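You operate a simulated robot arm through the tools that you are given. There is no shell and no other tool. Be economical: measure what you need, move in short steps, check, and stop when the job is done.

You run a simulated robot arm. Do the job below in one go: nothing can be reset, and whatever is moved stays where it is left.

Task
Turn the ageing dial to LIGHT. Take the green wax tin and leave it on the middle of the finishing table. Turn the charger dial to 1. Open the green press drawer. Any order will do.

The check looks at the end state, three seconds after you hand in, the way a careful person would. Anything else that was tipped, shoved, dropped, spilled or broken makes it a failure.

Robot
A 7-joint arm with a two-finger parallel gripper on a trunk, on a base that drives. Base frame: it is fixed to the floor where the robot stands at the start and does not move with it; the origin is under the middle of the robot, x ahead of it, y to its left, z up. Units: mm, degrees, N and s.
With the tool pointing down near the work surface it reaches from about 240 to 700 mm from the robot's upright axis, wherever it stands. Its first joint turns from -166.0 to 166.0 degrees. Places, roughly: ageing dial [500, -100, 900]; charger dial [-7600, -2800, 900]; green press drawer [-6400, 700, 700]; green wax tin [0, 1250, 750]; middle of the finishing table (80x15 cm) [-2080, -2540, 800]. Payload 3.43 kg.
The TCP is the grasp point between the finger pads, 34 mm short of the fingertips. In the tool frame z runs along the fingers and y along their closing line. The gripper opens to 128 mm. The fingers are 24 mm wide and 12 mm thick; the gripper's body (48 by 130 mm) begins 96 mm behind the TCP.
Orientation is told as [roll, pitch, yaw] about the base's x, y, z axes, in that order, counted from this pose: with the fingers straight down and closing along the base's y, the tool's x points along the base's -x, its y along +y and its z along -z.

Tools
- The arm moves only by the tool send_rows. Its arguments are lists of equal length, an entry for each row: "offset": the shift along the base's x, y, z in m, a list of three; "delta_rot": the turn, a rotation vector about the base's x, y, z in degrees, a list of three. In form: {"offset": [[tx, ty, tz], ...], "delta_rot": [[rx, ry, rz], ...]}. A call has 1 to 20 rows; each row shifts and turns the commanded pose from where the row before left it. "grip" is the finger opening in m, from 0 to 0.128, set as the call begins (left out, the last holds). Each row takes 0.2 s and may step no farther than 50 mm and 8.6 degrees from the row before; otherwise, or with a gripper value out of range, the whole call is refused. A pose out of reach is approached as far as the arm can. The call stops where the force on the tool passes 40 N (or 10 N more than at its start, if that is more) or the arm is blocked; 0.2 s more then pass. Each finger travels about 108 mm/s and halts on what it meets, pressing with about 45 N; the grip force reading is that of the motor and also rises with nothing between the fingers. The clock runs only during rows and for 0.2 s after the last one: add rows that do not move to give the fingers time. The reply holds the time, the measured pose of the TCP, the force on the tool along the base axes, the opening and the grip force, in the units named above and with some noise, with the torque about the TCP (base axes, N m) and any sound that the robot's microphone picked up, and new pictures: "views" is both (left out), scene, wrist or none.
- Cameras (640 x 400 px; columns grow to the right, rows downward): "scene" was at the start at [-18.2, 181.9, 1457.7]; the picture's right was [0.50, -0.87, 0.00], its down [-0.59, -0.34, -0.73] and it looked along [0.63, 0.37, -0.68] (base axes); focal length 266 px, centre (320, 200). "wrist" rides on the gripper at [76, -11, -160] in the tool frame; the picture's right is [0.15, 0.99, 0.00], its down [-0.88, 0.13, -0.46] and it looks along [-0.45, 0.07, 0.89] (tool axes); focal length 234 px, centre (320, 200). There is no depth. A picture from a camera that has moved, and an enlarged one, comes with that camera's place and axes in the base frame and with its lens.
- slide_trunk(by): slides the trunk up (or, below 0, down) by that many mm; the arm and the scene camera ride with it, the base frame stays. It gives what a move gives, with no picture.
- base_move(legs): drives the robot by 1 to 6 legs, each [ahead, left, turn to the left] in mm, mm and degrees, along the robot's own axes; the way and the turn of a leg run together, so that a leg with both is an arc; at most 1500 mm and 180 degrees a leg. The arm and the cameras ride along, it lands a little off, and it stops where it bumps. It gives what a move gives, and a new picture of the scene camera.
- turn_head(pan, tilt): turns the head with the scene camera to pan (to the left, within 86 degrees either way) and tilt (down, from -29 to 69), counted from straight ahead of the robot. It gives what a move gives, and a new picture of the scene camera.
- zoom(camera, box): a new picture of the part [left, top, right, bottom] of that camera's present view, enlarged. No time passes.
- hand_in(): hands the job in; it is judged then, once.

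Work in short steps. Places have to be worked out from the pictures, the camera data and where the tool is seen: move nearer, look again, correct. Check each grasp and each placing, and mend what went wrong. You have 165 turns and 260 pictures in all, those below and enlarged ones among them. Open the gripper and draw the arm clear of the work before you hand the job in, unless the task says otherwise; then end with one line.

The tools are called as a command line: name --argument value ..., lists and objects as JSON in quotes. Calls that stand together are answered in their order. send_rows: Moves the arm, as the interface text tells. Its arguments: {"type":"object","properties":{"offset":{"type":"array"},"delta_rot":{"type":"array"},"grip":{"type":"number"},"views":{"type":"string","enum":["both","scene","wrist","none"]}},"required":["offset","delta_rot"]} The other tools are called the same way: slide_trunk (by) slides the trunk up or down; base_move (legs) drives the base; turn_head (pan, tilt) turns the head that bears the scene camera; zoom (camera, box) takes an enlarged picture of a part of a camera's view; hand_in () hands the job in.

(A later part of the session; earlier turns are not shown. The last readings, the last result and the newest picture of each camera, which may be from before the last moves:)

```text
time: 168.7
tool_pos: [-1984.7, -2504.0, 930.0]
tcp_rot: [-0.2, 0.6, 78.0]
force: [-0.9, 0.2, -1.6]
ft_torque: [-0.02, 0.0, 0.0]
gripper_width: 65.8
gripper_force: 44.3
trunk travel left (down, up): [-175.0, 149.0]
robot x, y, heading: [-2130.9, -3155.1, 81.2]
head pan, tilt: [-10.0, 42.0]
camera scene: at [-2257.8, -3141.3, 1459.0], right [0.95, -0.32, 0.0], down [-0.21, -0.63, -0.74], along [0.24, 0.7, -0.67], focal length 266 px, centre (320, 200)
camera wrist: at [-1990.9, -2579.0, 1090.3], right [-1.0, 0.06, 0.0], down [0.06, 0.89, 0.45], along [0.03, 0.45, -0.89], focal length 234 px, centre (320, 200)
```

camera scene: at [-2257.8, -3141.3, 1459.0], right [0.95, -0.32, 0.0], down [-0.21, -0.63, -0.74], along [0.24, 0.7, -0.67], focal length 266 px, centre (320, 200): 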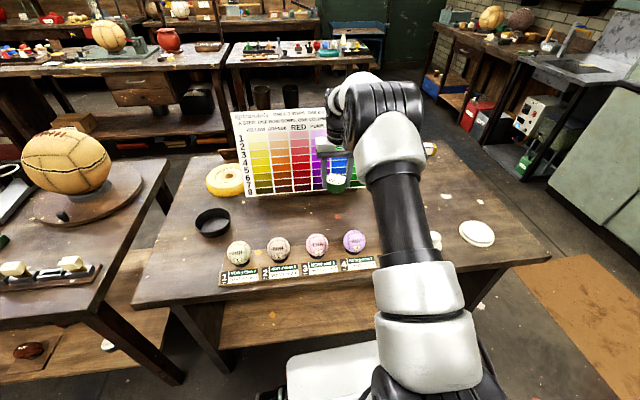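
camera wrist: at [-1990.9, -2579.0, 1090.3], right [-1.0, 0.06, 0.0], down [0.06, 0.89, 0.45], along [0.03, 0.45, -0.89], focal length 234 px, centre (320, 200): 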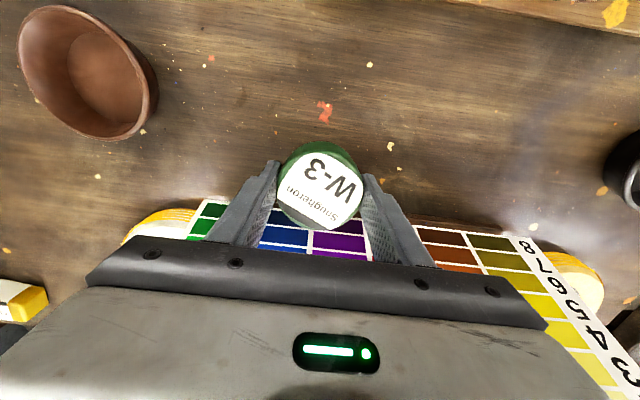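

The chart base is about 95 mm ahead, so there's good clearance. I shift back 12 mm and lower to z≈838.

send_rows --offset '[[0, -0.012, -0.03], [0, 0, -0.03], [0, 0, -0.03], [0, 0, 0]]' --delta_rot '[[0, 0, 0], [0, 0, 0], [0, 0, 0], [0, 0, 0]]' --views "wrist"

send_rows --offset '[[0, 0, -0.004], [0, 0, -0.004], [0, 0, -0.004], [0, 0, 0]]' --delta_rot '[[0, 0, 0], [0, 0, 0], [0, 0, 0], [0, 0, 0]]' --views "none"

```text
time: 169.7
tool_pos: [-1983.9, -2514.3, 840.8]
tcp_rot: [-0.1, 0.6, 78.1]
force: [-0.1, 0.2, -2.3]
ft_torque: [-0.04, 0.02, -0.02]
gripper_width: 66.1
gripper_force: 45.7
trunk travel left (down, up): [-175.0, 149.0]
robot x, y, heading: [-2131.2, -3153.6, 81.4]
head pan, tilt: [-10.0, 42.0]
camera wrist: at [-1989.2, -2588.2, 1001.5], right [-1.0, 0.06, 0.0], down [0.06, 0.89, 0.45], along [0.03, 0.45, -0.9], focal length 234 px, centre (320, 200)
```

wrist: 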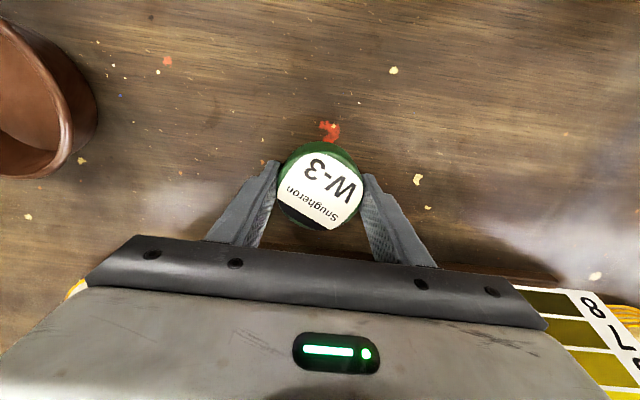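

```text
time: 170.6
tool_pos: [-1984.3, -2510.7, 835.1]
tcp_rot: [-0.1, -0.2, 77.9]
force: [-0.2, 0.1, 16.2]
ft_torque: [-0.26, -0.14, -0.04]
gripper_width: 65.8
gripper_force: 45.2
trunk travel left (down, up): [-175.0, 149.0]
robot x, y, heading: [-2131.3, -3153.8, 81.3]
head pan, tilt: [-10.0, 42.0]
stopped in row 4: the force on the tool passed its limit at 42 N (the readings are from after the stop); the commanded pose is now the measured one
```

Contact: the tin is on the table. I ease up 1 mm, open the fingers and lift clear.

send_rows --offset '[[0, 0, 0.001], [0, 0, 0], [0, 0, 0]]' --delta_rot '[[0, 0, 0], [0, 0, 0], [0, 0, 0]]' --grip 0.1 --views "none"

send_rows --offset '[[0, 0, 0.02], [0, 0, 0.04], [0, 0, 0.04], [0, -0.01, 0.04], [0, -0.02, 0.04], [0, 0, 0]]' --delta_rot '[[0, 0, 0], [0, 0, 0], [0, 0, 0], [0, 0, 0], [0, 0, 0], [0, 0, 0]]'

```text
time: 171.4
tool_pos: [-1982.6, -2512.6, 833.7]
tcp_rot: [-0.1, 0.0, 77.9]
force: [17.3, -0.9, 18.6]
ft_torque: [-0.05, 0.38, 0.07]
gripper_width: 90.4
gripper_force: 0.0
trunk travel left (down, up): [-175.0, 149.0]
robot x, y, heading: [-2133.8, -3153.2, 81.2]
head pan, tilt: [-10.0, 42.0]
```

```text
time: 172.8
tool_pos: [-1982.5, -2543.4, 1013.1]
tcp_rot: [0.0, 0.2, 78.0]
force: [-0.5, -0.5, -0.1]
ft_torque: [0.0, 0.04, -0.03]
gripper_width: 100.2
gripper_force: 0.2
trunk travel left (down, up): [-175.0, 149.0]
robot x, y, heading: [-2132.3, -3152.2, 81.2]
head pan, tilt: [-10.0, 42.0]
camera scene: at [-2257.9, -3141.9, 1458.9], right [0.95, -0.32, 0.0], down [-0.21, -0.63, -0.74], along [0.24, 0.7, -0.67], focal length 266 px, centre (320, 200)
camera wrist: at [-1988.4, -2618.6, 1173.5], right [-1.0, 0.06, 0.0], down [0.05, 0.89, 0.45], along [0.03, 0.45, -0.89], focal length 234 px, centre (320, 200)
```

scene: 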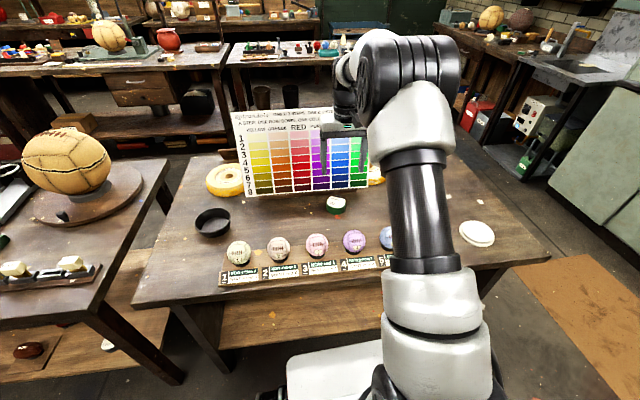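
wrist: 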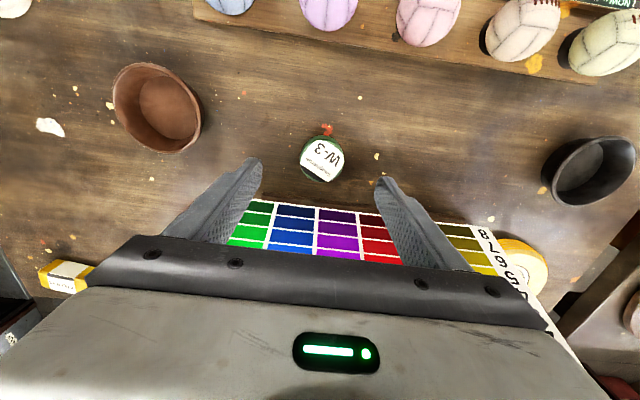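

The tin stands upright in the middle of the strip. I retract the arm, back off and turn left 90° to look down the aisle toward the charger.

send_rows --offset '[[-0.007, -0.045, 0], [-0.007, -0.045, 0], [-0.007, -0.045, 0], [-0.007, -0.045, 0.01], [-0.007, -0.03, 0.02], [0, 0, 0]]' --delta_rot '[[0, 0, 0], [0, 0, 0], [0, 0, 0], [0, 0, 0], [0, 0, 0], [0, 0, 0]]' --grip 0.06 --views "none"

base_move --legs '[[-300, 0, 0], [0, 0, 90]]'

turn_head --pan 25 --tilt 15

```text
time: 174.2
tool_pos: [-2019.3, -2754.2, 1043.6]
tcp_rot: [-0.1, 0.2, 77.9]
force: [0.2, 0.5, 0.1]
ft_torque: [0.0, -0.04, -0.02]
gripper_width: 60.2
gripper_force: 0.1
trunk travel left (down, up): [-175.0, 149.0]
robot x, y, heading: [-2136.6, -3153.5, 81.3]
head pan, tilt: [-10.0, 42.0]
```

```text
time: 180.2
tool_pos: [-2577.1, -3341.0, 1043.8]
tcp_rot: [-0.1, 0.1, 167.9]
force: [0.1, 0.0, -0.2]
ft_torque: [-0.01, 0.0, 0.03]
gripper_width: 59.8
gripper_force: 0.1
trunk travel left (down, up): [-175.0, 149.0]
robot x, y, heading: [-2179.7, -3454.8, 171.2]
head pan, tilt: [-10.0, 42.0]
camera scene: at [-2190.7, -3580.4, 1459.0], right [0.32, 0.95, 0.0], down [0.63, -0.22, -0.74], along [-0.7, 0.24, -0.67], focal length 266 px, centre (320, 200)
```

scene: 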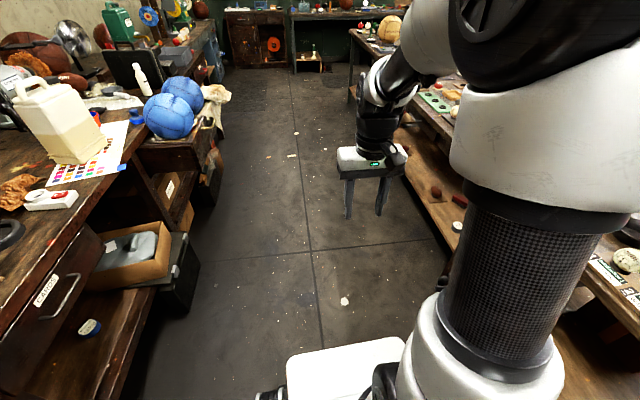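

```text
time: 181.2
tool_pos: [-2579.2, -3342.7, 1043.1]
tcp_rot: [-0.2, 0.2, 167.9]
force: [0.3, -0.5, 0.1]
ft_torque: [0.01, -0.01, 0.0]
gripper_width: 60.1
gripper_force: 0.0
trunk travel left (down, up): [-175.0, 149.0]
robot x, y, heading: [-2181.5, -3456.2, 171.6]
head pan, tilt: [25.0, 15.0]
camera scene: at [-2201.3, -3633.4, 1501.4], right [-0.28, 0.96, 0.0], down [0.25, 0.07, -0.97], along [-0.93, -0.27, -0.26], focal length 266 px, centre (320, 200)
```

scene: 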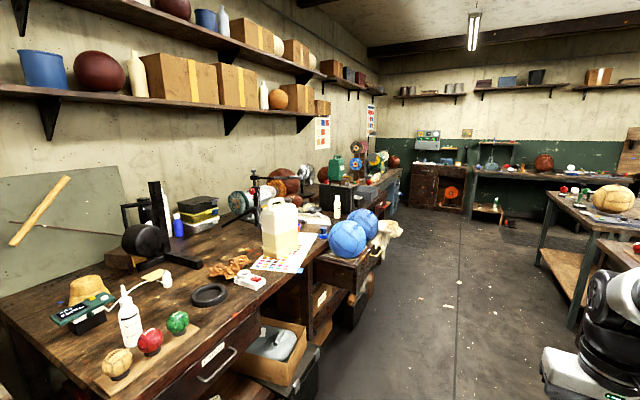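

The charger is probably the green box on the far west wall bench. The aisle is clear along my heading, so I drive 3.8 m ahead.

base_move --legs '[[1500, 0, 0], [1500, 0, 0], [800, 0, 0]]'

turn_head --pan 15 --tilt 25

```text
time: 199.3
tool_pos: [-6276.2, -2790.4, 1042.9]
tcp_rot: [0.0, 0.2, 168.9]
force: [-0.6, -0.3, 0.1]
ft_torque: [0.0, 0.01, 0.02]
gripper_width: 60.2
gripper_force: 0.0
trunk travel left (down, up): [-175.0, 149.0]
robot x, y, heading: [-5875.3, -2896.4, 172.0]
head pan, tilt: [25.0, 15.0]
camera scene: at [-5894.4, -3075.4, 1501.5], right [-0.29, 0.96, 0.0], down [0.25, 0.08, -0.97], along [-0.92, -0.28, -0.26], focal length 266 px, centre (320, 200)
```

scene: 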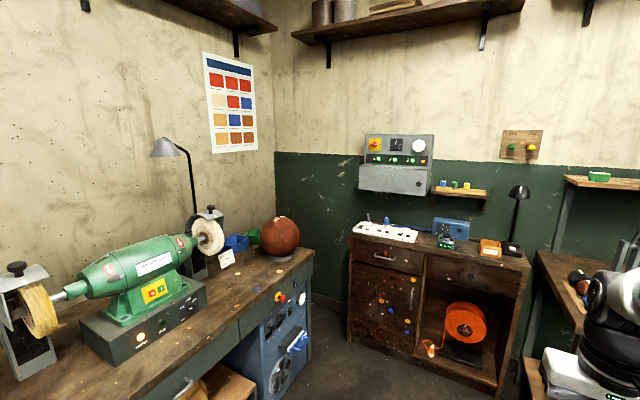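

```text
time: 200.0
tool_pos: [-6275.6, -2791.3, 1043.8]
tcp_rot: [-0.1, 0.2, 168.9]
force: [-0.3, 0.9, 0.2]
ft_torque: [-0.03, -0.02, -0.01]
gripper_width: 59.9
gripper_force: 0.1
trunk travel left (down, up): [-175.0, 149.0]
robot x, y, heading: [-5877.6, -2894.7, 172.1]
head pan, tilt: [15.0, 25.0]
camera scene: at [-5896.5, -3059.4, 1485.3], right [-0.12, 0.99, 0.0], down [0.42, 0.05, -0.91], along [-0.9, -0.11, -0.42], focal length 266 px, centre (320, 200)
```

scene: 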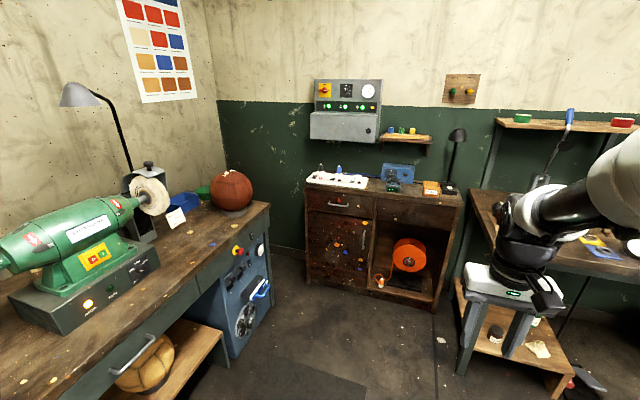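

zoom --camera "scene" --box '[300, 65, 480, 215]'

zoom --camera "scene" --box '[370, 150, 430, 200]'

```text
2.67 times, centred on (390, 140) of scene
camera zoom: at [-5896.5, -3059.4, 1485.3], right [-0.12, 0.99, 0.0], down [0.42, 0.05, -0.91], along [-0.9, -0.11, -0.42], focal length 711 px, centre (133, 360)
```

zoom: 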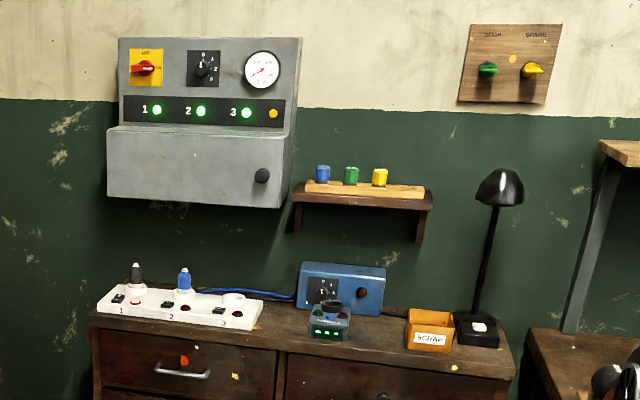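

```text
8.00 times, centred on (400, 175) of scene
camera zoom: at [-5896.5, -3059.4, 1485.3], right [-0.12, 0.99, 0.0], down [0.42, 0.05, -0.91], along [-0.9, -0.11, -0.42], focal length 2132 px, centre (-320, 400)
```

zoom: 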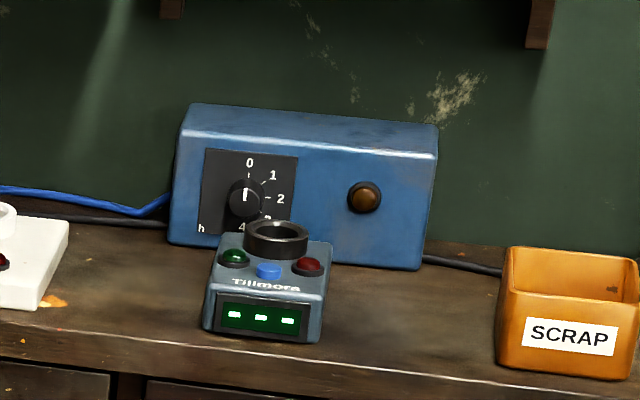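

The charger is the blue box on the bench: its dial faces the room (+x), with 0 at top, 1 at upper right, and a Tillmore meter standing just in front of it. I drive nearer, squaring to heading 180°.

base_move --legs '[[820, 0, 8]]'

turn_head --pan 10 --tilt 35

```text
time: 204.4
tool_pos: [-7100.3, -2772.4, 1044.3]
tcp_rot: [0.0, 0.2, 175.6]
force: [-0.6, 0.6, 0.0]
ft_torque: [-0.01, -0.02, 0.0]
gripper_width: 60.4
gripper_force: 0.1
trunk travel left (down, up): [-175.0, 149.0]
robot x, y, heading: [-6691.3, -2833.9, 178.8]
head pan, tilt: [15.0, 25.0]
camera scene: at [-6691.6, -2996.2, 1485.2], right [-0.24, 0.97, 0.0], down [0.41, 0.1, -0.91], along [-0.88, -0.22, -0.42], focal length 266 px, centre (320, 200)
```

scene: 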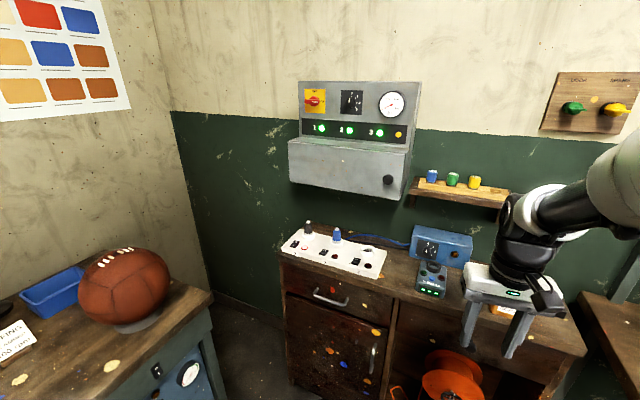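

```text
time: 205.1
tool_pos: [-7099.5, -2773.4, 1043.3]
tcp_rot: [0.0, 0.2, 175.6]
force: [-0.1, -0.4, 0.4]
ft_torque: [0.02, 0.0, -0.03]
gripper_width: 60.1
gripper_force: 0.0
trunk travel left (down, up): [-175.0, 149.0]
robot x, y, heading: [-6689.0, -2832.1, 178.7]
head pan, tilt: [10.0, 35.0]
camera scene: at [-6689.2, -2987.7, 1469.5], right [-0.15, 0.99, 0.0], down [0.57, 0.09, -0.82], along [-0.81, -0.13, -0.57], focal length 266 px, centre (320, 200)
```

scene: 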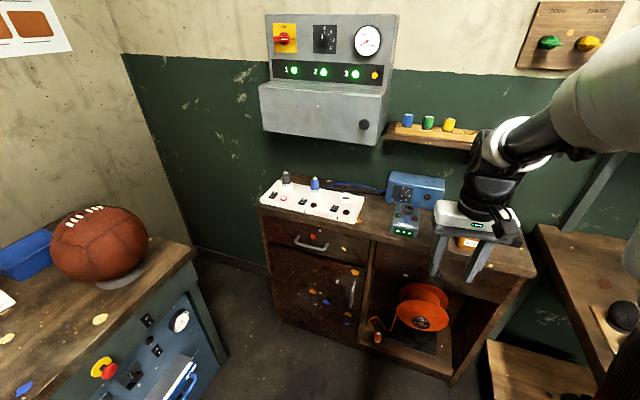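

zoom --camera "scene" --box '[375, 165, 455, 245]'

zoom --camera "scene" --box '[385, 175, 425, 215]'

```text
5.00 times, centred on (415, 205) of scene
camera zoom: at [-6689.2, -2987.7, 1469.5], right [-0.15, 0.99, 0.0], down [0.57, 0.09, -0.82], along [-0.81, -0.13, -0.57], focal length 1333 px, centre (-155, 175)
```

zoom: 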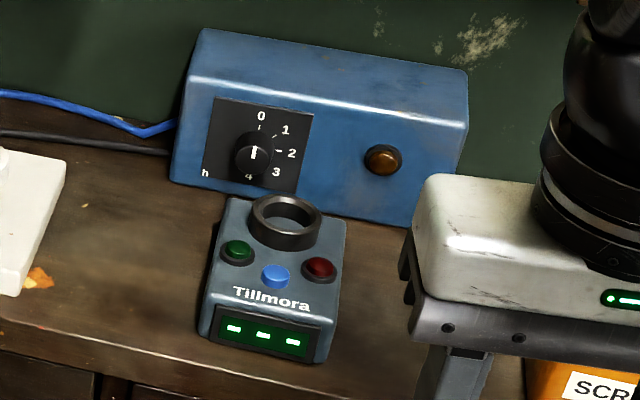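

```text
10.00 times, centred on (405, 195) of scene
camera zoom: at [-6689.2, -2987.7, 1469.5], right [-0.15, 0.99, 0.0], down [0.57, 0.09, -0.82], along [-0.81, -0.13, -0.57], focal length 2665 px, centre (-530, 250)
```

zoom: 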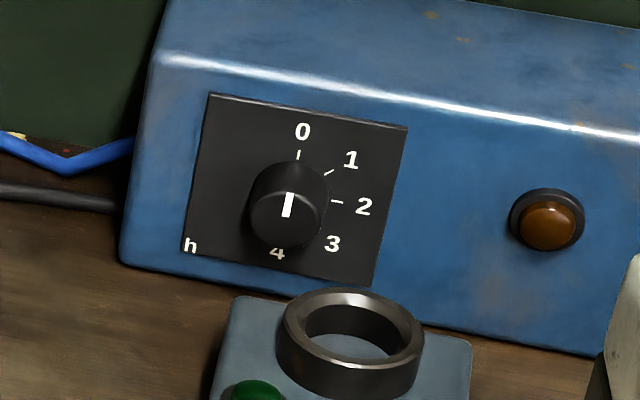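

Triangulation puts the knob's cap at about (-7537,-2817,919) on a vertical face turned about 10° (normal ≈ (.983,-.185)), bench at z≈874, and the meter about as tall as the knob. I square up to the charger and stand about 660 mm from it.

base_move --legs '[[196, 105, -9]]'

turn_head --pan 20 --tilt 40

```text
time: 206.8
tool_pos: [-7289.5, -2788.2, 1043.6]
tcp_rot: [-0.1, 0.2, 166.0]
force: [-0.5, -0.3, -1.2]
ft_torque: [0.0, -0.01, 0.02]
gripper_width: 60.0
gripper_force: 0.1
trunk travel left (down, up): [-175.0, 149.0]
robot x, y, heading: [-6893.5, -2917.4, 169.2]
head pan, tilt: [10.0, 35.0]
camera scene: at [-6920.5, -3068.4, 1469.5], right [0.01, 1.0, 0.0], down [0.57, -0.01, -0.82], along [-0.82, 0.01, -0.57], focal length 266 px, centre (320, 200)
```

scene: 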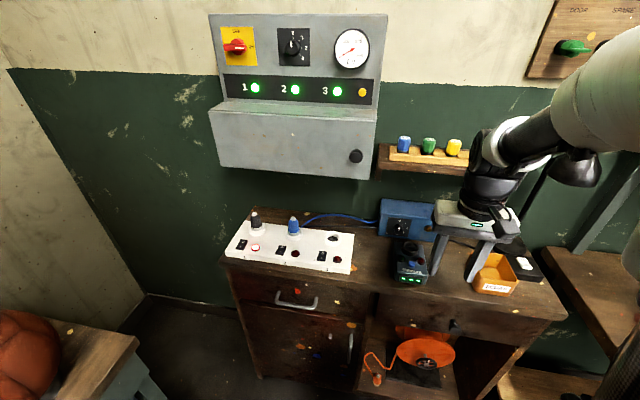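

```text
time: 207.5
tool_pos: [-7289.4, -2788.8, 1044.1]
tcp_rot: [0.0, 0.1, 166.1]
force: [0.0, -0.2, -0.6]
ft_torque: [-0.01, 0.01, -0.03]
gripper_width: 60.1
gripper_force: 0.0
trunk travel left (down, up): [-175.0, 149.0]
robot x, y, heading: [-6892.3, -2916.1, 169.0]
head pan, tilt: [20.0, 40.0]
camera scene: at [-6916.4, -3083.2, 1461.9], right [-0.16, 0.99, 0.0], down [0.63, 0.1, -0.77], along [-0.76, -0.12, -0.64], focal length 266 px, centre (320, 200)
```

scene: 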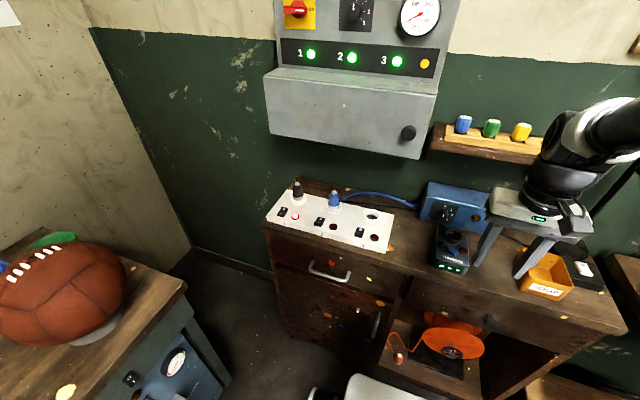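

zoom --camera "scene" --box '[405, 170, 505, 270]'

```text
4.00 times, centred on (455, 220) of scene
camera zoom: at [-6916.4, -3083.2, 1461.9], right [-0.16, 0.99, 0.0], down [0.63, 0.1, -0.77], along [-0.76, -0.12, -0.64], focal length 1066 px, centre (-220, 120)
```

zoom: 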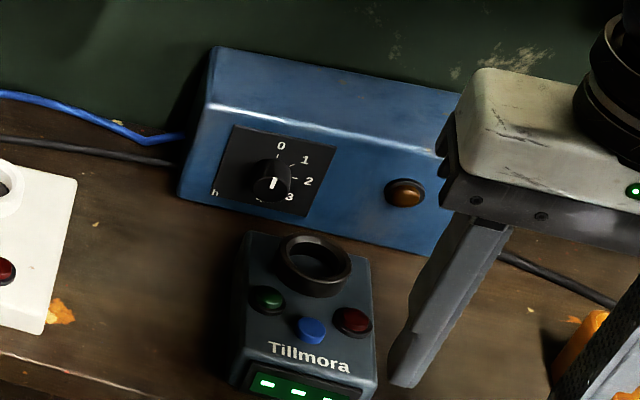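

Refined: knob cap ≈ (-7549,-2811,914). I yaw to square, tilt the tool 45° forward so the fingers reach over the meter, pre-roll −20° about the dial's axis, and look.

send_rows --offset '[[0, 0, 0.02], [0, 0, 0.02], [0, 0, 0.01], [0, 0, 0], [0, 0, 0], [0, 0, 0], [0, 0, 0], [0, 0, 0], [0, 0, 0], [0, 0, 0], [0, 0, 0]]' --delta_rot '[[0, 0, 3.2], [1.39, 7.37, 0], [1.39, 7.37, 0], [1.39, 7.37, 0], [1.39, 7.37, 0], [1.39, 7.37, 0], [1.39, 7.37, 0], [6.55, -1.23, 0], [6.55, -1.23, 0], [6.55, -1.23, 0], [0, 0, 0]]'

```text
time: 209.6
tool_pos: [-7322.3, -2926.6, 1093.1]
tcp_rot: [-17.9, -42.6, -158.1]
force: [1.6, -4.1, -4.2]
ft_torque: [0.32, 0.5, -0.29]
gripper_width: 60.1
gripper_force: 0.0
out of reach, approached as far as the arm can: row 9, 10
trunk travel left (down, up): [-175.0, 149.0]
robot x, y, heading: [-6895.7, -2914.8, 168.9]
head pan, tilt: [20.0, 40.0]
stopped in row 10: the arm was blocked; the commanded pose is now the measured one
camera scene: at [-6896.8, -3085.9, 1435.4], right [-0.26, 0.96, 0.0], down [0.84, 0.23, -0.5], along [-0.48, -0.13, -0.87], focal length 266 px, centre (320, 200)
camera wrist: at [-7159.4, -2902.3, 1155.2], right [0.26, -0.91, -0.32], down [-0.25, -0.39, 0.89], along [-0.93, -0.15, -0.33], focal length 234 px, centre (320, 200)
```

scene: 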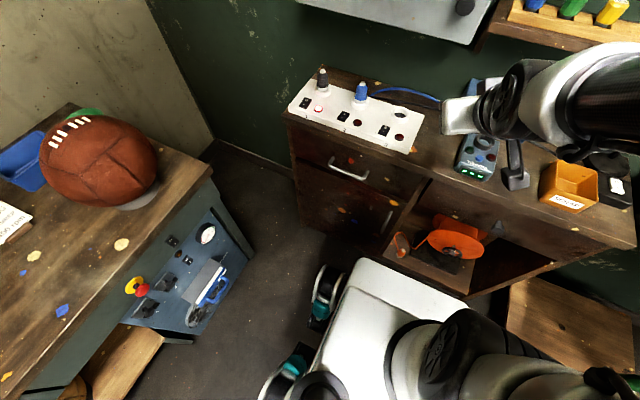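
wrist: 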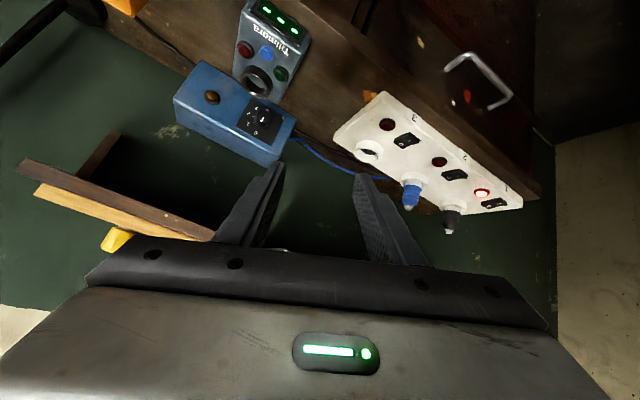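

The tilted pose pushed the elbow against the head. I move the tool forward and right toward the dial to relieve it, and pan the head left, away from the arm.

send_rows --offset '[[-0.02, 0.03, 0], [-0.02, 0.03, 0], [-0.02, 0.03, 0], [0, 0, 0]]' --delta_rot '[[0, 0, 0], [0, 0, 0], [0, 0, 0], [0, 0, 0]]' --views "none"

turn_head --pan 50 --tilt 40

```text
time: 210.6
tool_pos: [-7381.2, -2793.8, 1098.2]
tcp_rot: [-18.8, -43.2, -163.5]
force: [0.2, 1.3, -0.9]
ft_torque: [-0.03, -0.04, 0.03]
gripper_width: 60.1
gripper_force: 0.1
trunk travel left (down, up): [-175.0, 149.0]
robot x, y, heading: [-6896.1, -2915.3, 169.2]
head pan, tilt: [20.0, 40.0]
```

```text
time: 211.5
tool_pos: [-7382.3, -2792.9, 1097.8]
tcp_rot: [-18.7, -43.2, -163.5]
force: [-0.3, 0.0, -0.6]
ft_torque: [0.04, -0.03, 0.02]
gripper_width: 60.0
gripper_force: 0.1
trunk travel left (down, up): [-175.0, 149.0]
robot x, y, heading: [-6892.2, -2917.9, 169.2]
head pan, tilt: [50.0, 40.0]
camera scene: at [-6898.6, -3123.3, 1461.9], right [-0.63, 0.78, 0.0], down [0.5, 0.41, -0.77], along [-0.59, -0.48, -0.64], focal length 266 px, centre (320, 200)
```

scene: 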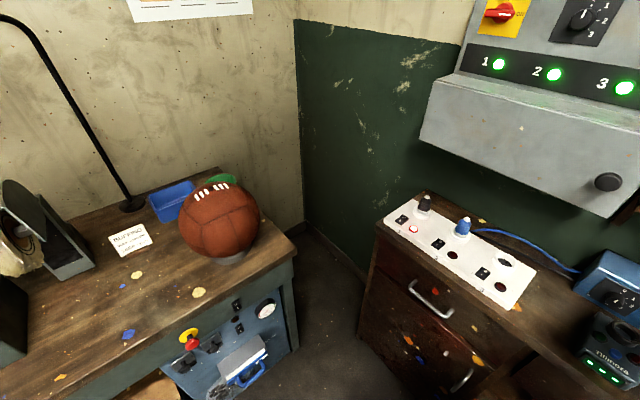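

The arm is free again. The tool's yaw drifted by about 14°, so I correct that and move closer to the dial, then look through the wrist camera.

send_rows --offset '[[0, 0, 0], [0, 0, 0], [-0.03, -0.017, -0.03], [-0.03, -0.017, -0.03], [0, 0, 0]]' --delta_rot '[[0, 0, -7], [0, 0, -7], [0, 0, 0], [0, 0, 0], [0, 0, 0]]' --views "wrist"

```text
time: 212.7
tool_pos: [-7405.2, -2808.5, 1069.7]
tcp_rot: [-18.5, -41.7, -170.0]
force: [-0.3, 0.4, -0.1]
ft_torque: [0.0, 0.02, 0.02]
gripper_width: 59.8
gripper_force: 0.0
out of reach, approached as far as the arm can: row 1, 2, 3, 4
trunk travel left (down, up): [-175.0, 149.0]
robot x, y, heading: [-6894.8, -2913.7, 169.1]
head pan, tilt: [50.0, 40.0]
camera wrist: at [-7240.9, -2820.6, 1136.0], right [0.06, -0.94, -0.33], down [-0.35, -0.33, 0.88], along [-0.94, 0.06, -0.35], focal length 234 px, centre (320, 200)
```

wrist: 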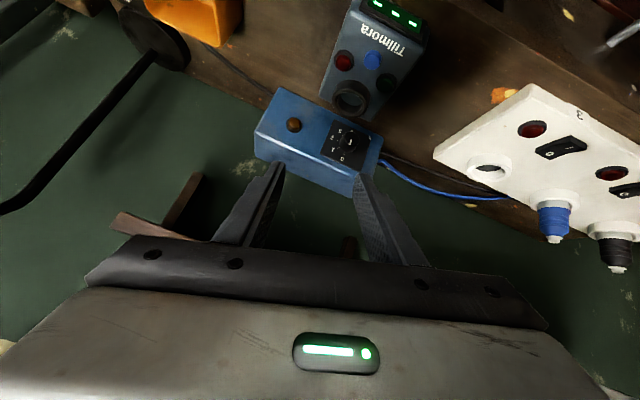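

The wrist is too close to the shoulder here. I continue toward the pre-grasp point, where the arm has more room, and then finish the yaw.

send_rows --offset '[[-0.03, -0.012, -0.025], [-0.03, -0.012, -0.02], [-0.013, -0.013, -0.025], [0, 0, 0], [0, 0, 0], [0, 0, 0]]' --delta_rot '[[0, 0, 0], [0, 0, 0], [0, 0, 0], [0, 0, -4], [0, 0, -4], [0, 0, 0]]' --views "wrist"

```text
time: 214.1
tool_pos: [-7491.9, -2852.1, 997.9]
tcp_rot: [-19.3, -43.8, -177.1]
force: [-0.1, 0.2, 0.6]
ft_torque: [0.04, -0.01, 0.0]
gripper_width: 60.1
gripper_force: 0.1
trunk travel left (down, up): [-175.0, 149.0]
robot x, y, heading: [-6893.5, -2914.6, 169.1]
head pan, tilt: [50.0, 40.0]
camera wrist: at [-7329.0, -2887.5, 1056.5], right [-0.08, -0.94, -0.34], down [-0.35, -0.29, 0.89], along [-0.93, 0.19, -0.31], focal length 234 px, centre (320, 200)
```

wrist: 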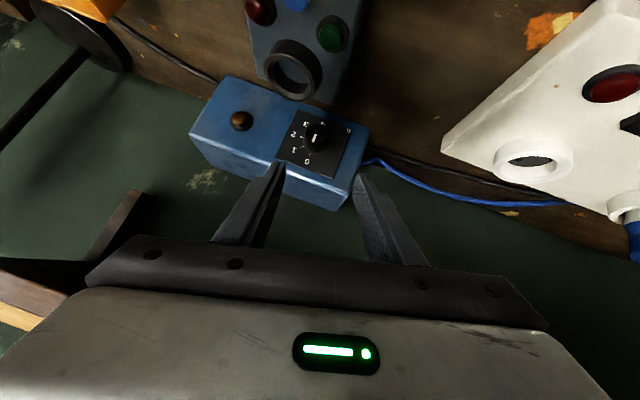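

All reachable now, and the wrist ray to the knob confirms its estimated place. I advance along the approach, most of the way, and check alignment.

send_rows --offset '[[-0.014, 0.011, -0.02], [-0.014, 0.011, -0.02], [0, 0, 0]]' --delta_rot '[[0, 0, 0], [0, 0, 0], [0, 0, 0]]' --views "none"

zoom --camera "wrist" --box '[220, 60, 420, 260]'

```text
time: 214.9
tool_pos: [-7519.1, -2831.9, 958.5]
tcp_rot: [-19.3, -43.8, -177.1]
force: [0.2, -0.4, 0.6]
ft_torque: [-0.02, -0.01, 0.0]
gripper_width: 59.9
gripper_force: 0.0
trunk travel left (down, up): [-175.0, 149.0]
robot x, y, heading: [-6896.5, -2916.2, 169.3]
head pan, tilt: [50.0, 40.0]
```

```text
2.00 times, centred on (320, 160) of wrist
camera zoom: at [-7357.4, -2865.2, 1015.8], right [-0.07, -0.94, -0.34], down [-0.35, -0.29, 0.89], along [-0.93, 0.19, -0.31], focal length 468 px, centre (320, 280)
```

zoom: 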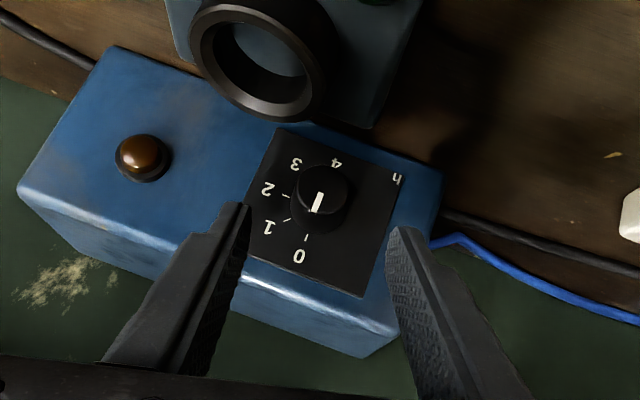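

The knob lies between the fingers just ahead of the tips. I advance the final 28 mm carefully.

send_rows --offset '[[-0.007, 0.0045, -0.012], [-0.007, 0.0045, -0.012], [0, 0, 0]]' --delta_rot '[[0, 0, 0], [0, 0, 0], [0, 0, 0]]' --views "none"

zoom --camera "wrist" --box '[220, 60, 420, 260]'

```text
time: 215.9
tool_pos: [-7531.2, -2826.3, 938.8]
tcp_rot: [-19.6, -44.1, -176.9]
force: [22.9, -6.1, 18.6]
ft_torque: [0.68, 0.32, -0.82]
gripper_width: 62.1
gripper_force: 1.8
trunk travel left (down, up): [-175.0, 149.0]
robot x, y, heading: [-6898.8, -2914.9, 169.1]
head pan, tilt: [50.0, 40.0]
stopped in row 3: the force on the tool passed its limit at 41 N (the readings are from after the stop); the commanded pose is now the measured one
```

```text
2.00 times, centred on (320, 160) of wrist
camera zoom: at [-7368.2, -2859.8, 995.7], right [-0.07, -0.94, -0.34], down [-0.35, -0.29, 0.89], along [-0.93, 0.18, -0.3], focal length 468 px, centre (320, 280)
```

zoom: 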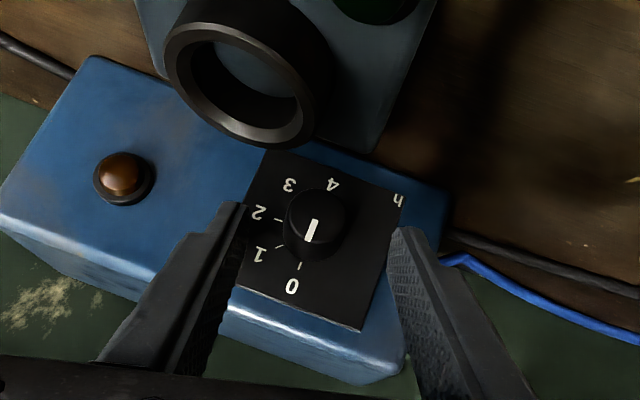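

The fingertips touched the charger's face, level with the knob. I back off 3 mm along the normal and close on the knob.

send_rows --offset '[[0.003, -0.0006, 0.0], [0, 0, 0], [0, 0, 0], [0, 0, 0]]' --delta_rot '[[0, 0, 0], [0, 0, 0], [0, 0, 0], [0, 0, 0]]' --grip 0.022 --views "none"

zoom --camera "wrist" --box '[220, 60, 420, 260]'

```text
time: 216.9
tool_pos: [-7529.5, -2823.1, 935.3]
tcp_rot: [-19.4, -44.0, -177.1]
force: [0.2, 12.1, 3.4]
ft_torque: [0.35, 0.21, -0.23]
gripper_width: 29.2
gripper_force: 6.5
trunk travel left (down, up): [-175.0, 149.0]
robot x, y, heading: [-6893.3, -2913.6, 169.1]
head pan, tilt: [50.0, 40.0]
```

```text
2.00 times, centred on (320, 160) of wrist
camera zoom: at [-7368.2, -2857.9, 993.8], right [-0.08, -0.94, -0.34], down [-0.35, -0.29, 0.89], along [-0.93, 0.19, -0.31], focal length 468 px, centre (320, 280)
```

zoom: 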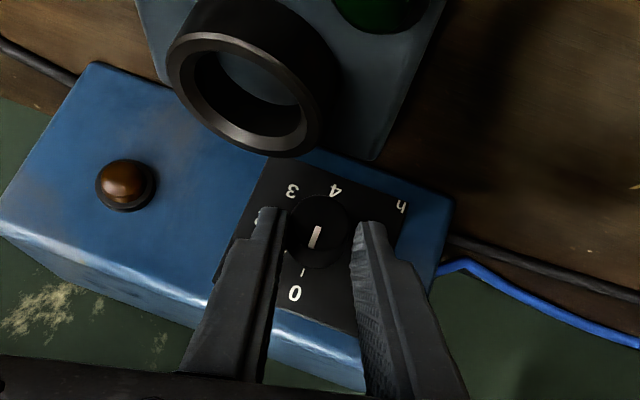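

send_rows --offset '[[0.0003, 0.002, 0.0], [0, 0, 0], [0, 0, 0]]' --delta_rot '[[0, 0, 0], [0, 0, 0], [0, 0, 0]]' --views "none"

zoom --camera "wrist" --box '[260, 80, 380, 200]'

```text
time: 217.7
tool_pos: [-7530.3, -2822.8, 935.6]
tcp_rot: [-19.4, -43.9, -177.0]
force: [-2.1, 11.2, 3.3]
ft_torque: [0.28, 0.14, -0.2]
gripper_width: 28.3
gripper_force: 6.0
trunk travel left (down, up): [-175.0, 149.0]
robot x, y, heading: [-6894.9, -2912.4, 169.2]
head pan, tilt: [50.0, 40.0]
```

```text
3.33 times, centred on (320, 140) of wrist
camera zoom: at [-7367.7, -2857.1, 994.0], right [-0.07, -0.94, -0.34], down [-0.35, -0.29, 0.89], along [-0.93, 0.18, -0.31], focal length 781 px, centre (320, 400)
```

zoom: 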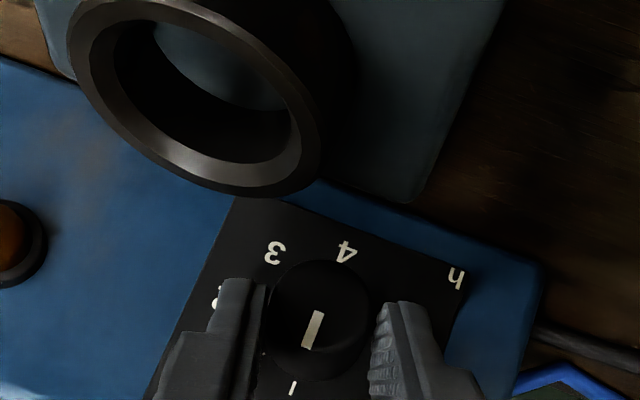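

send_rows --offset '[[0.0003, 0.002, 0.0], [0, 0, 0], [0, 0, 0], [0, 0, 0]]' --delta_rot '[[0, 0, 0], [0, 0, 0], [0, 0, 0], [0, 0, 0]]' --grip 0.012 --views "none"

zoom --camera "wrist" --box '[260, 80, 380, 200]'

```text
time: 218.7
tool_pos: [-7530.8, -2821.7, 936.9]
tcp_rot: [-19.3, -43.9, -176.9]
force: [-3.8, 5.5, 5.2]
ft_torque: [0.14, 0.18, -0.3]
gripper_width: 26.3
gripper_force: 44.6
trunk travel left (down, up): [-175.0, 149.0]
robot x, y, heading: [-6893.5, -2916.3, 169.3]
head pan, tilt: [50.0, 40.0]
```

```text
3.33 times, centred on (320, 140) of wrist
camera zoom: at [-7367.3, -2856.1, 994.1], right [-0.07, -0.94, -0.34], down [-0.35, -0.29, 0.89], along [-0.93, 0.18, -0.31], focal length 781 px, centre (320, 400)
```

zoom: 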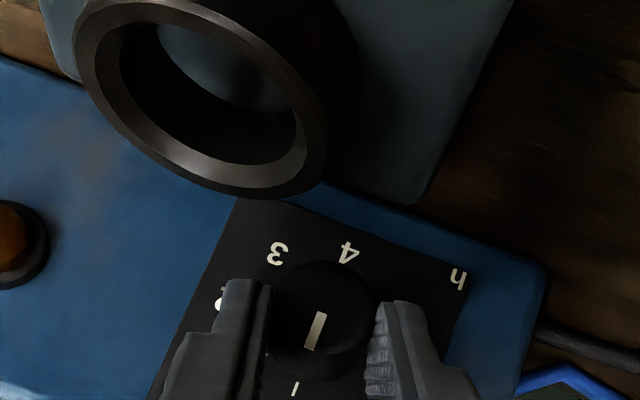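

Firm grip on the knob (26 mm, 45 N). I rotate 45° clockwise about the dial's axis, moving the TCP along its arc.

send_rows --offset '[[0.00058, 0.00306, 0.00056], [0.00058, 0.00311, 0.00016], [0.00058, 0.00311, -0.00027], [0.00057, 0.00304, -0.00067], [0.00055, 0.00293, -0.00107], [0.00052, 0.00276, -0.00145], [0, 0, 0]]' --delta_rot '[[-7.37, 1.39, 0], [-7.37, 1.39, 0], [-7.37, 1.39, 0], [-7.37, 1.39, 0], [-7.37, 1.39, 0], [-7.37, 1.39, 0], [0, 0, 0]]' --views "none"

zoom --camera "wrist" --box '[240, 60, 400, 220]'

```text
time: 220.3
tool_pos: [-7526.8, -2804.6, 933.9]
tcp_rot: [41.0, -37.6, 141.4]
force: [-1.8, 5.0, 13.6]
ft_torque: [-0.05, 0.07, 0.02]
gripper_width: 26.5
gripper_force: 44.7
trunk travel left (down, up): [-175.0, 149.0]
robot x, y, heading: [-6893.9, -2915.8, 169.1]
head pan, tilt: [50.0, 40.0]
```

```text
2.50 times, centred on (320, 140) of wrist
camera zoom: at [-7356.0, -2795.9, 976.3], right [-0.06, -0.9, 0.42], down [-0.21, 0.43, 0.88], along [-0.97, -0.03, -0.22], focal length 585 px, centre (320, 350)
```

zoom: 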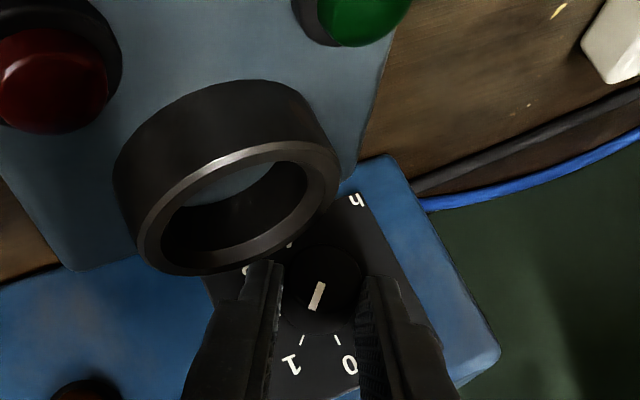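

The mark now points at 1. I open the fingers a little and back out along the tool axis to verify.

send_rows --offset '[[0, 0, 0], [0, 0, 0], [0.015, 0.0045, 0.012], [0.023, 0.007, 0.018], [0.023, 0.007, 0.018], [0, 0, 0]]' --delta_rot '[[0, 0, 0], [0, 0, 0], [0, 0, 0], [0, 0, 0], [0, 0, 0], [0, 0, 0]]' --grip 0.042 --views "none"

zoom --camera "wrist" --box '[260, 80, 380, 200]'

```text
time: 221.7
tool_pos: [-7465.7, -2786.5, 982.0]
tcp_rot: [40.8, -37.7, 141.5]
force: [-0.1, 0.0, -0.1]
ft_torque: [0.0, 0.0, -0.01]
gripper_width: 41.9
gripper_force: 0.1
trunk travel left (down, up): [-175.0, 149.0]
robot x, y, heading: [-6895.9, -2919.7, 169.3]
head pan, tilt: [50.0, 40.0]
```

```text
3.33 times, centred on (320, 140) of wrist
camera zoom: at [-7295.2, -2778.5, 1024.9], right [-0.07, -0.9, 0.42], down [-0.22, 0.43, 0.88], along [-0.97, -0.03, -0.22], focal length 781 px, centre (320, 400)
```

zoom: 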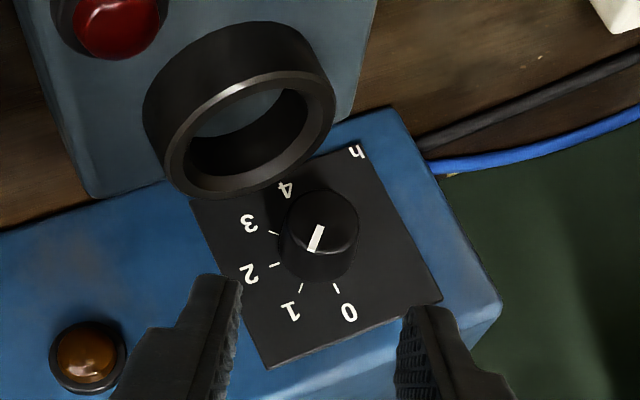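

The mark is within about 4° of the 1 tick, so the dial is at 1. I rise clear and restore the tool to vertical.

send_rows --offset '[[0.012, 0.003, 0.035], [0.012, 0.003, 0.035], [0, 0, 0.02], [0, 0, 0], [0, 0, 0], [0, 0, 0], [0, 0, 0], [0, 0, 0], [0, 0, 0], [0, 0, 0], [0, 0, 0], [0, 0, 0], [0, 0, 0], [0, 0, 0]]' --delta_rot '[[0, 0, 0], [0, 0, 0], [0, 0, 0], [7.6, -1.43, 0], [7.6, -1.43, 0], [7.6, -1.43, 0], [7.6, -1.43, 0], [-1.39, -7.37, 0], [-1.39, -7.37, 0], [-1.39, -7.37, 0], [-1.39, -7.37, 0], [-1.39, -7.37, 0], [-1.39, -7.37, 0], [0, 0, 0]]' --views "wrist"

```text
time: 224.7
tool_pos: [-7442.6, -2779.2, 1070.9]
tcp_rot: [0.3, -0.5, 169.2]
force: [0.2, 0.4, 0.6]
ft_torque: [0.01, -0.02, -0.01]
gripper_width: 41.9
gripper_force: 0.1
trunk travel left (down, up): [-175.0, 149.0]
robot x, y, heading: [-6893.9, -2913.4, 169.1]
head pan, tilt: [50.0, 40.0]
camera wrist: at [-7364.8, -2782.3, 1228.8], right [-0.04, -1.0, 0.0], down [-0.89, 0.04, 0.46], along [-0.46, 0.02, -0.89], focal length 234 px, centre (320, 200)
```

wrist: 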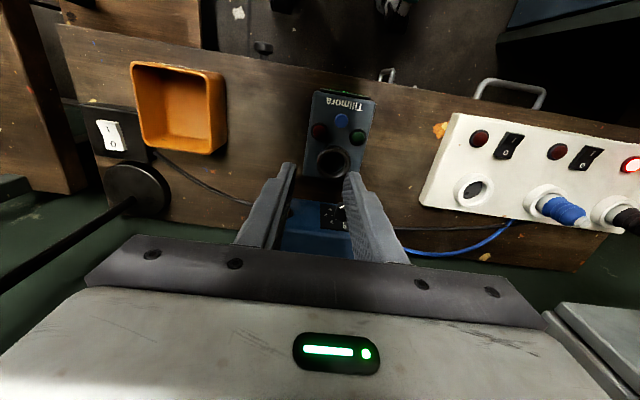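

Nothing was disturbed. I retract the arm, back away from the bench, turn right to face north and look for the green press.

send_rows --offset '[[0.04, -0.015, 0], [0.04, -0.015, 0], [0.03, -0.015, 0], [0, 0, 0]]' --delta_rot '[[0, 0, 0], [0, 0, 0], [0, 0, 0], [0, 0, 0]]' --views "none"

base_move --legs '[[-350, 0, 0], [0, 0, -90]]'

turn_head --pan 25 --tilt 18

```text
time: 225.7
tool_pos: [-7334.4, -2825.4, 1071.1]
tcp_rot: [0.2, -0.6, 169.1]
force: [0.6, 0.1, -0.5]
ft_torque: [0.0, 0.02, -0.02]
gripper_width: 42.2
gripper_force: 0.1
trunk travel left (down, up): [-175.0, 149.0]
robot x, y, heading: [-6894.7, -2915.2, 169.3]
head pan, tilt: [50.0, 40.0]
```

```text
time: 231.8
tool_pos: [-6466.4, -2539.9, 1071.2]
tcp_rot: [0.2, -0.7, 79.8]
force: [0.2, -0.3, 0.2]
ft_torque: [-0.03, -0.02, -0.01]
gripper_width: 41.9
gripper_force: 0.0
trunk travel left (down, up): [-175.0, 149.0]
robot x, y, heading: [-6552.3, -2980.3, 79.7]
head pan, tilt: [50.0, 40.0]
camera scene: at [-6759.4, -2978.7, 1461.9], right [0.77, 0.64, 0.0], down [0.41, -0.49, -0.77], along [-0.49, 0.59, -0.64], focal length 266 px, centre (320, 200)
```

scene: 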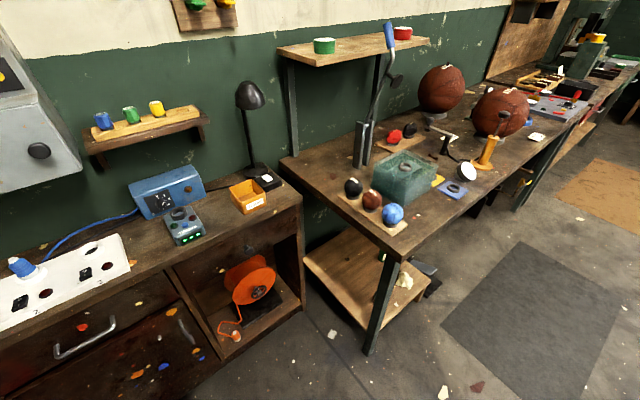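

```text
time: 232.7
tool_pos: [-6465.3, -2538.9, 1071.2]
tcp_rot: [0.2, -0.6, 79.9]
force: [-0.7, -0.5, 0.4]
ft_torque: [0.02, -0.03, 0.02]
gripper_width: 41.9
gripper_force: 0.1
trunk travel left (down, up): [-175.0, 149.0]
robot x, y, heading: [-6553.5, -2978.4, 80.1]
head pan, tilt: [25.0, 18.0]
camera scene: at [-6729.0, -2953.7, 1496.5], right [0.97, 0.26, 0.0], down [0.08, -0.3, -0.95], along [-0.25, 0.92, -0.31], focal length 266 px, centre (320, 200)
```

scene: 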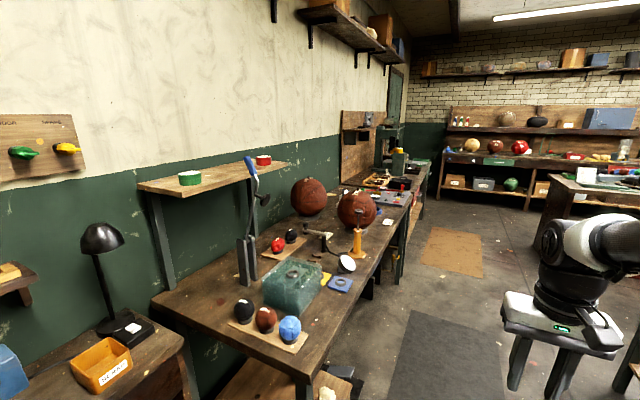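

zoom --camera "scene" --box '[330, 90, 490, 230]'

```text
2.86 times, centred on (410, 160) of scene
camera zoom: at [-6729.0, -2953.7, 1496.5], right [0.97, 0.26, 0.0], down [0.08, -0.3, -0.95], along [-0.25, 0.92, -0.31], focal length 762 px, centre (63, 314)
```

zoom: 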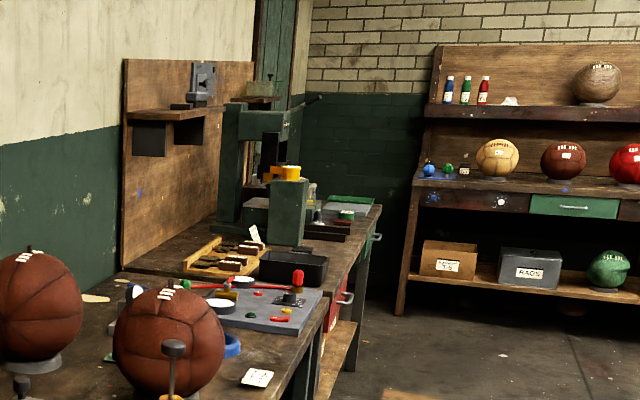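

The drawer handles on the west bench are visible: a red one near (-6435,-146) and one near (-6220,977) that should be the green press drawer. I look straight ahead for the corridor width.

turn_head --pan -12 --tilt 20

turn_head --pan -45 --tilt 25

```text
time: 233.8
tool_pos: [-6466.2, -2539.2, 1071.5]
tcp_rot: [0.2, -0.6, 79.9]
force: [-0.2, 0.1, 0.0]
ft_torque: [0.02, -0.02, -0.01]
gripper_width: 42.1
gripper_force: 0.1
trunk travel left (down, up): [-175.0, 149.0]
robot x, y, heading: [-6553.1, -2978.1, 79.6]
head pan, tilt: [-12.0, 20.0]
camera scene: at [-6669.9, -2957.6, 1493.3], right [0.93, -0.38, 0.0], down [-0.13, -0.32, -0.94], along [0.35, 0.87, -0.34], focal length 266 px, centre (320, 200)
```

scene: 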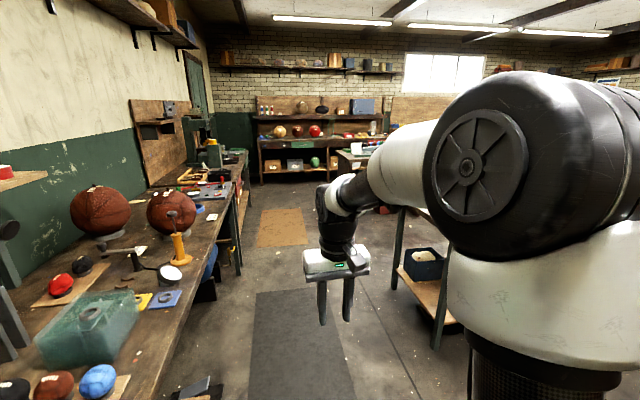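

```text
time: 234.7
tool_pos: [-6466.0, -2539.0, 1071.2]
tcp_rot: [0.2, -0.5, 79.9]
force: [0.8, 0.5, 0.7]
ft_torque: [0.0, 0.03, -0.03]
gripper_width: 41.8
gripper_force: 0.1
trunk travel left (down, up): [-175.0, 149.0]
robot x, y, heading: [-6553.7, -2979.8, 80.0]
head pan, tilt: [-45.0, 25.0]
camera scene: at [-6629.4, -2991.1, 1485.2], right [0.57, -0.82, 0.0], down [-0.35, -0.24, -0.91], along [0.74, 0.52, -0.42], focal length 266 px, centre (320, 200)
```

scene: 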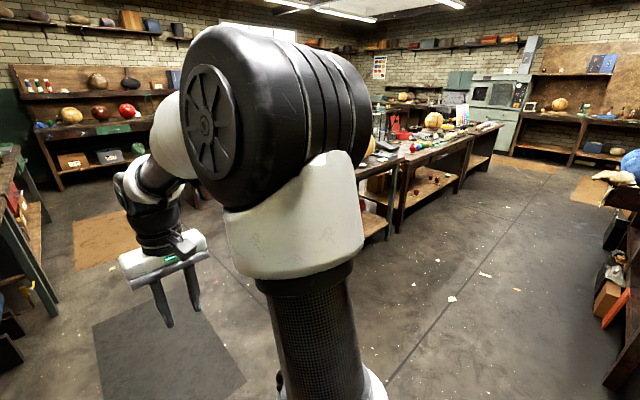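

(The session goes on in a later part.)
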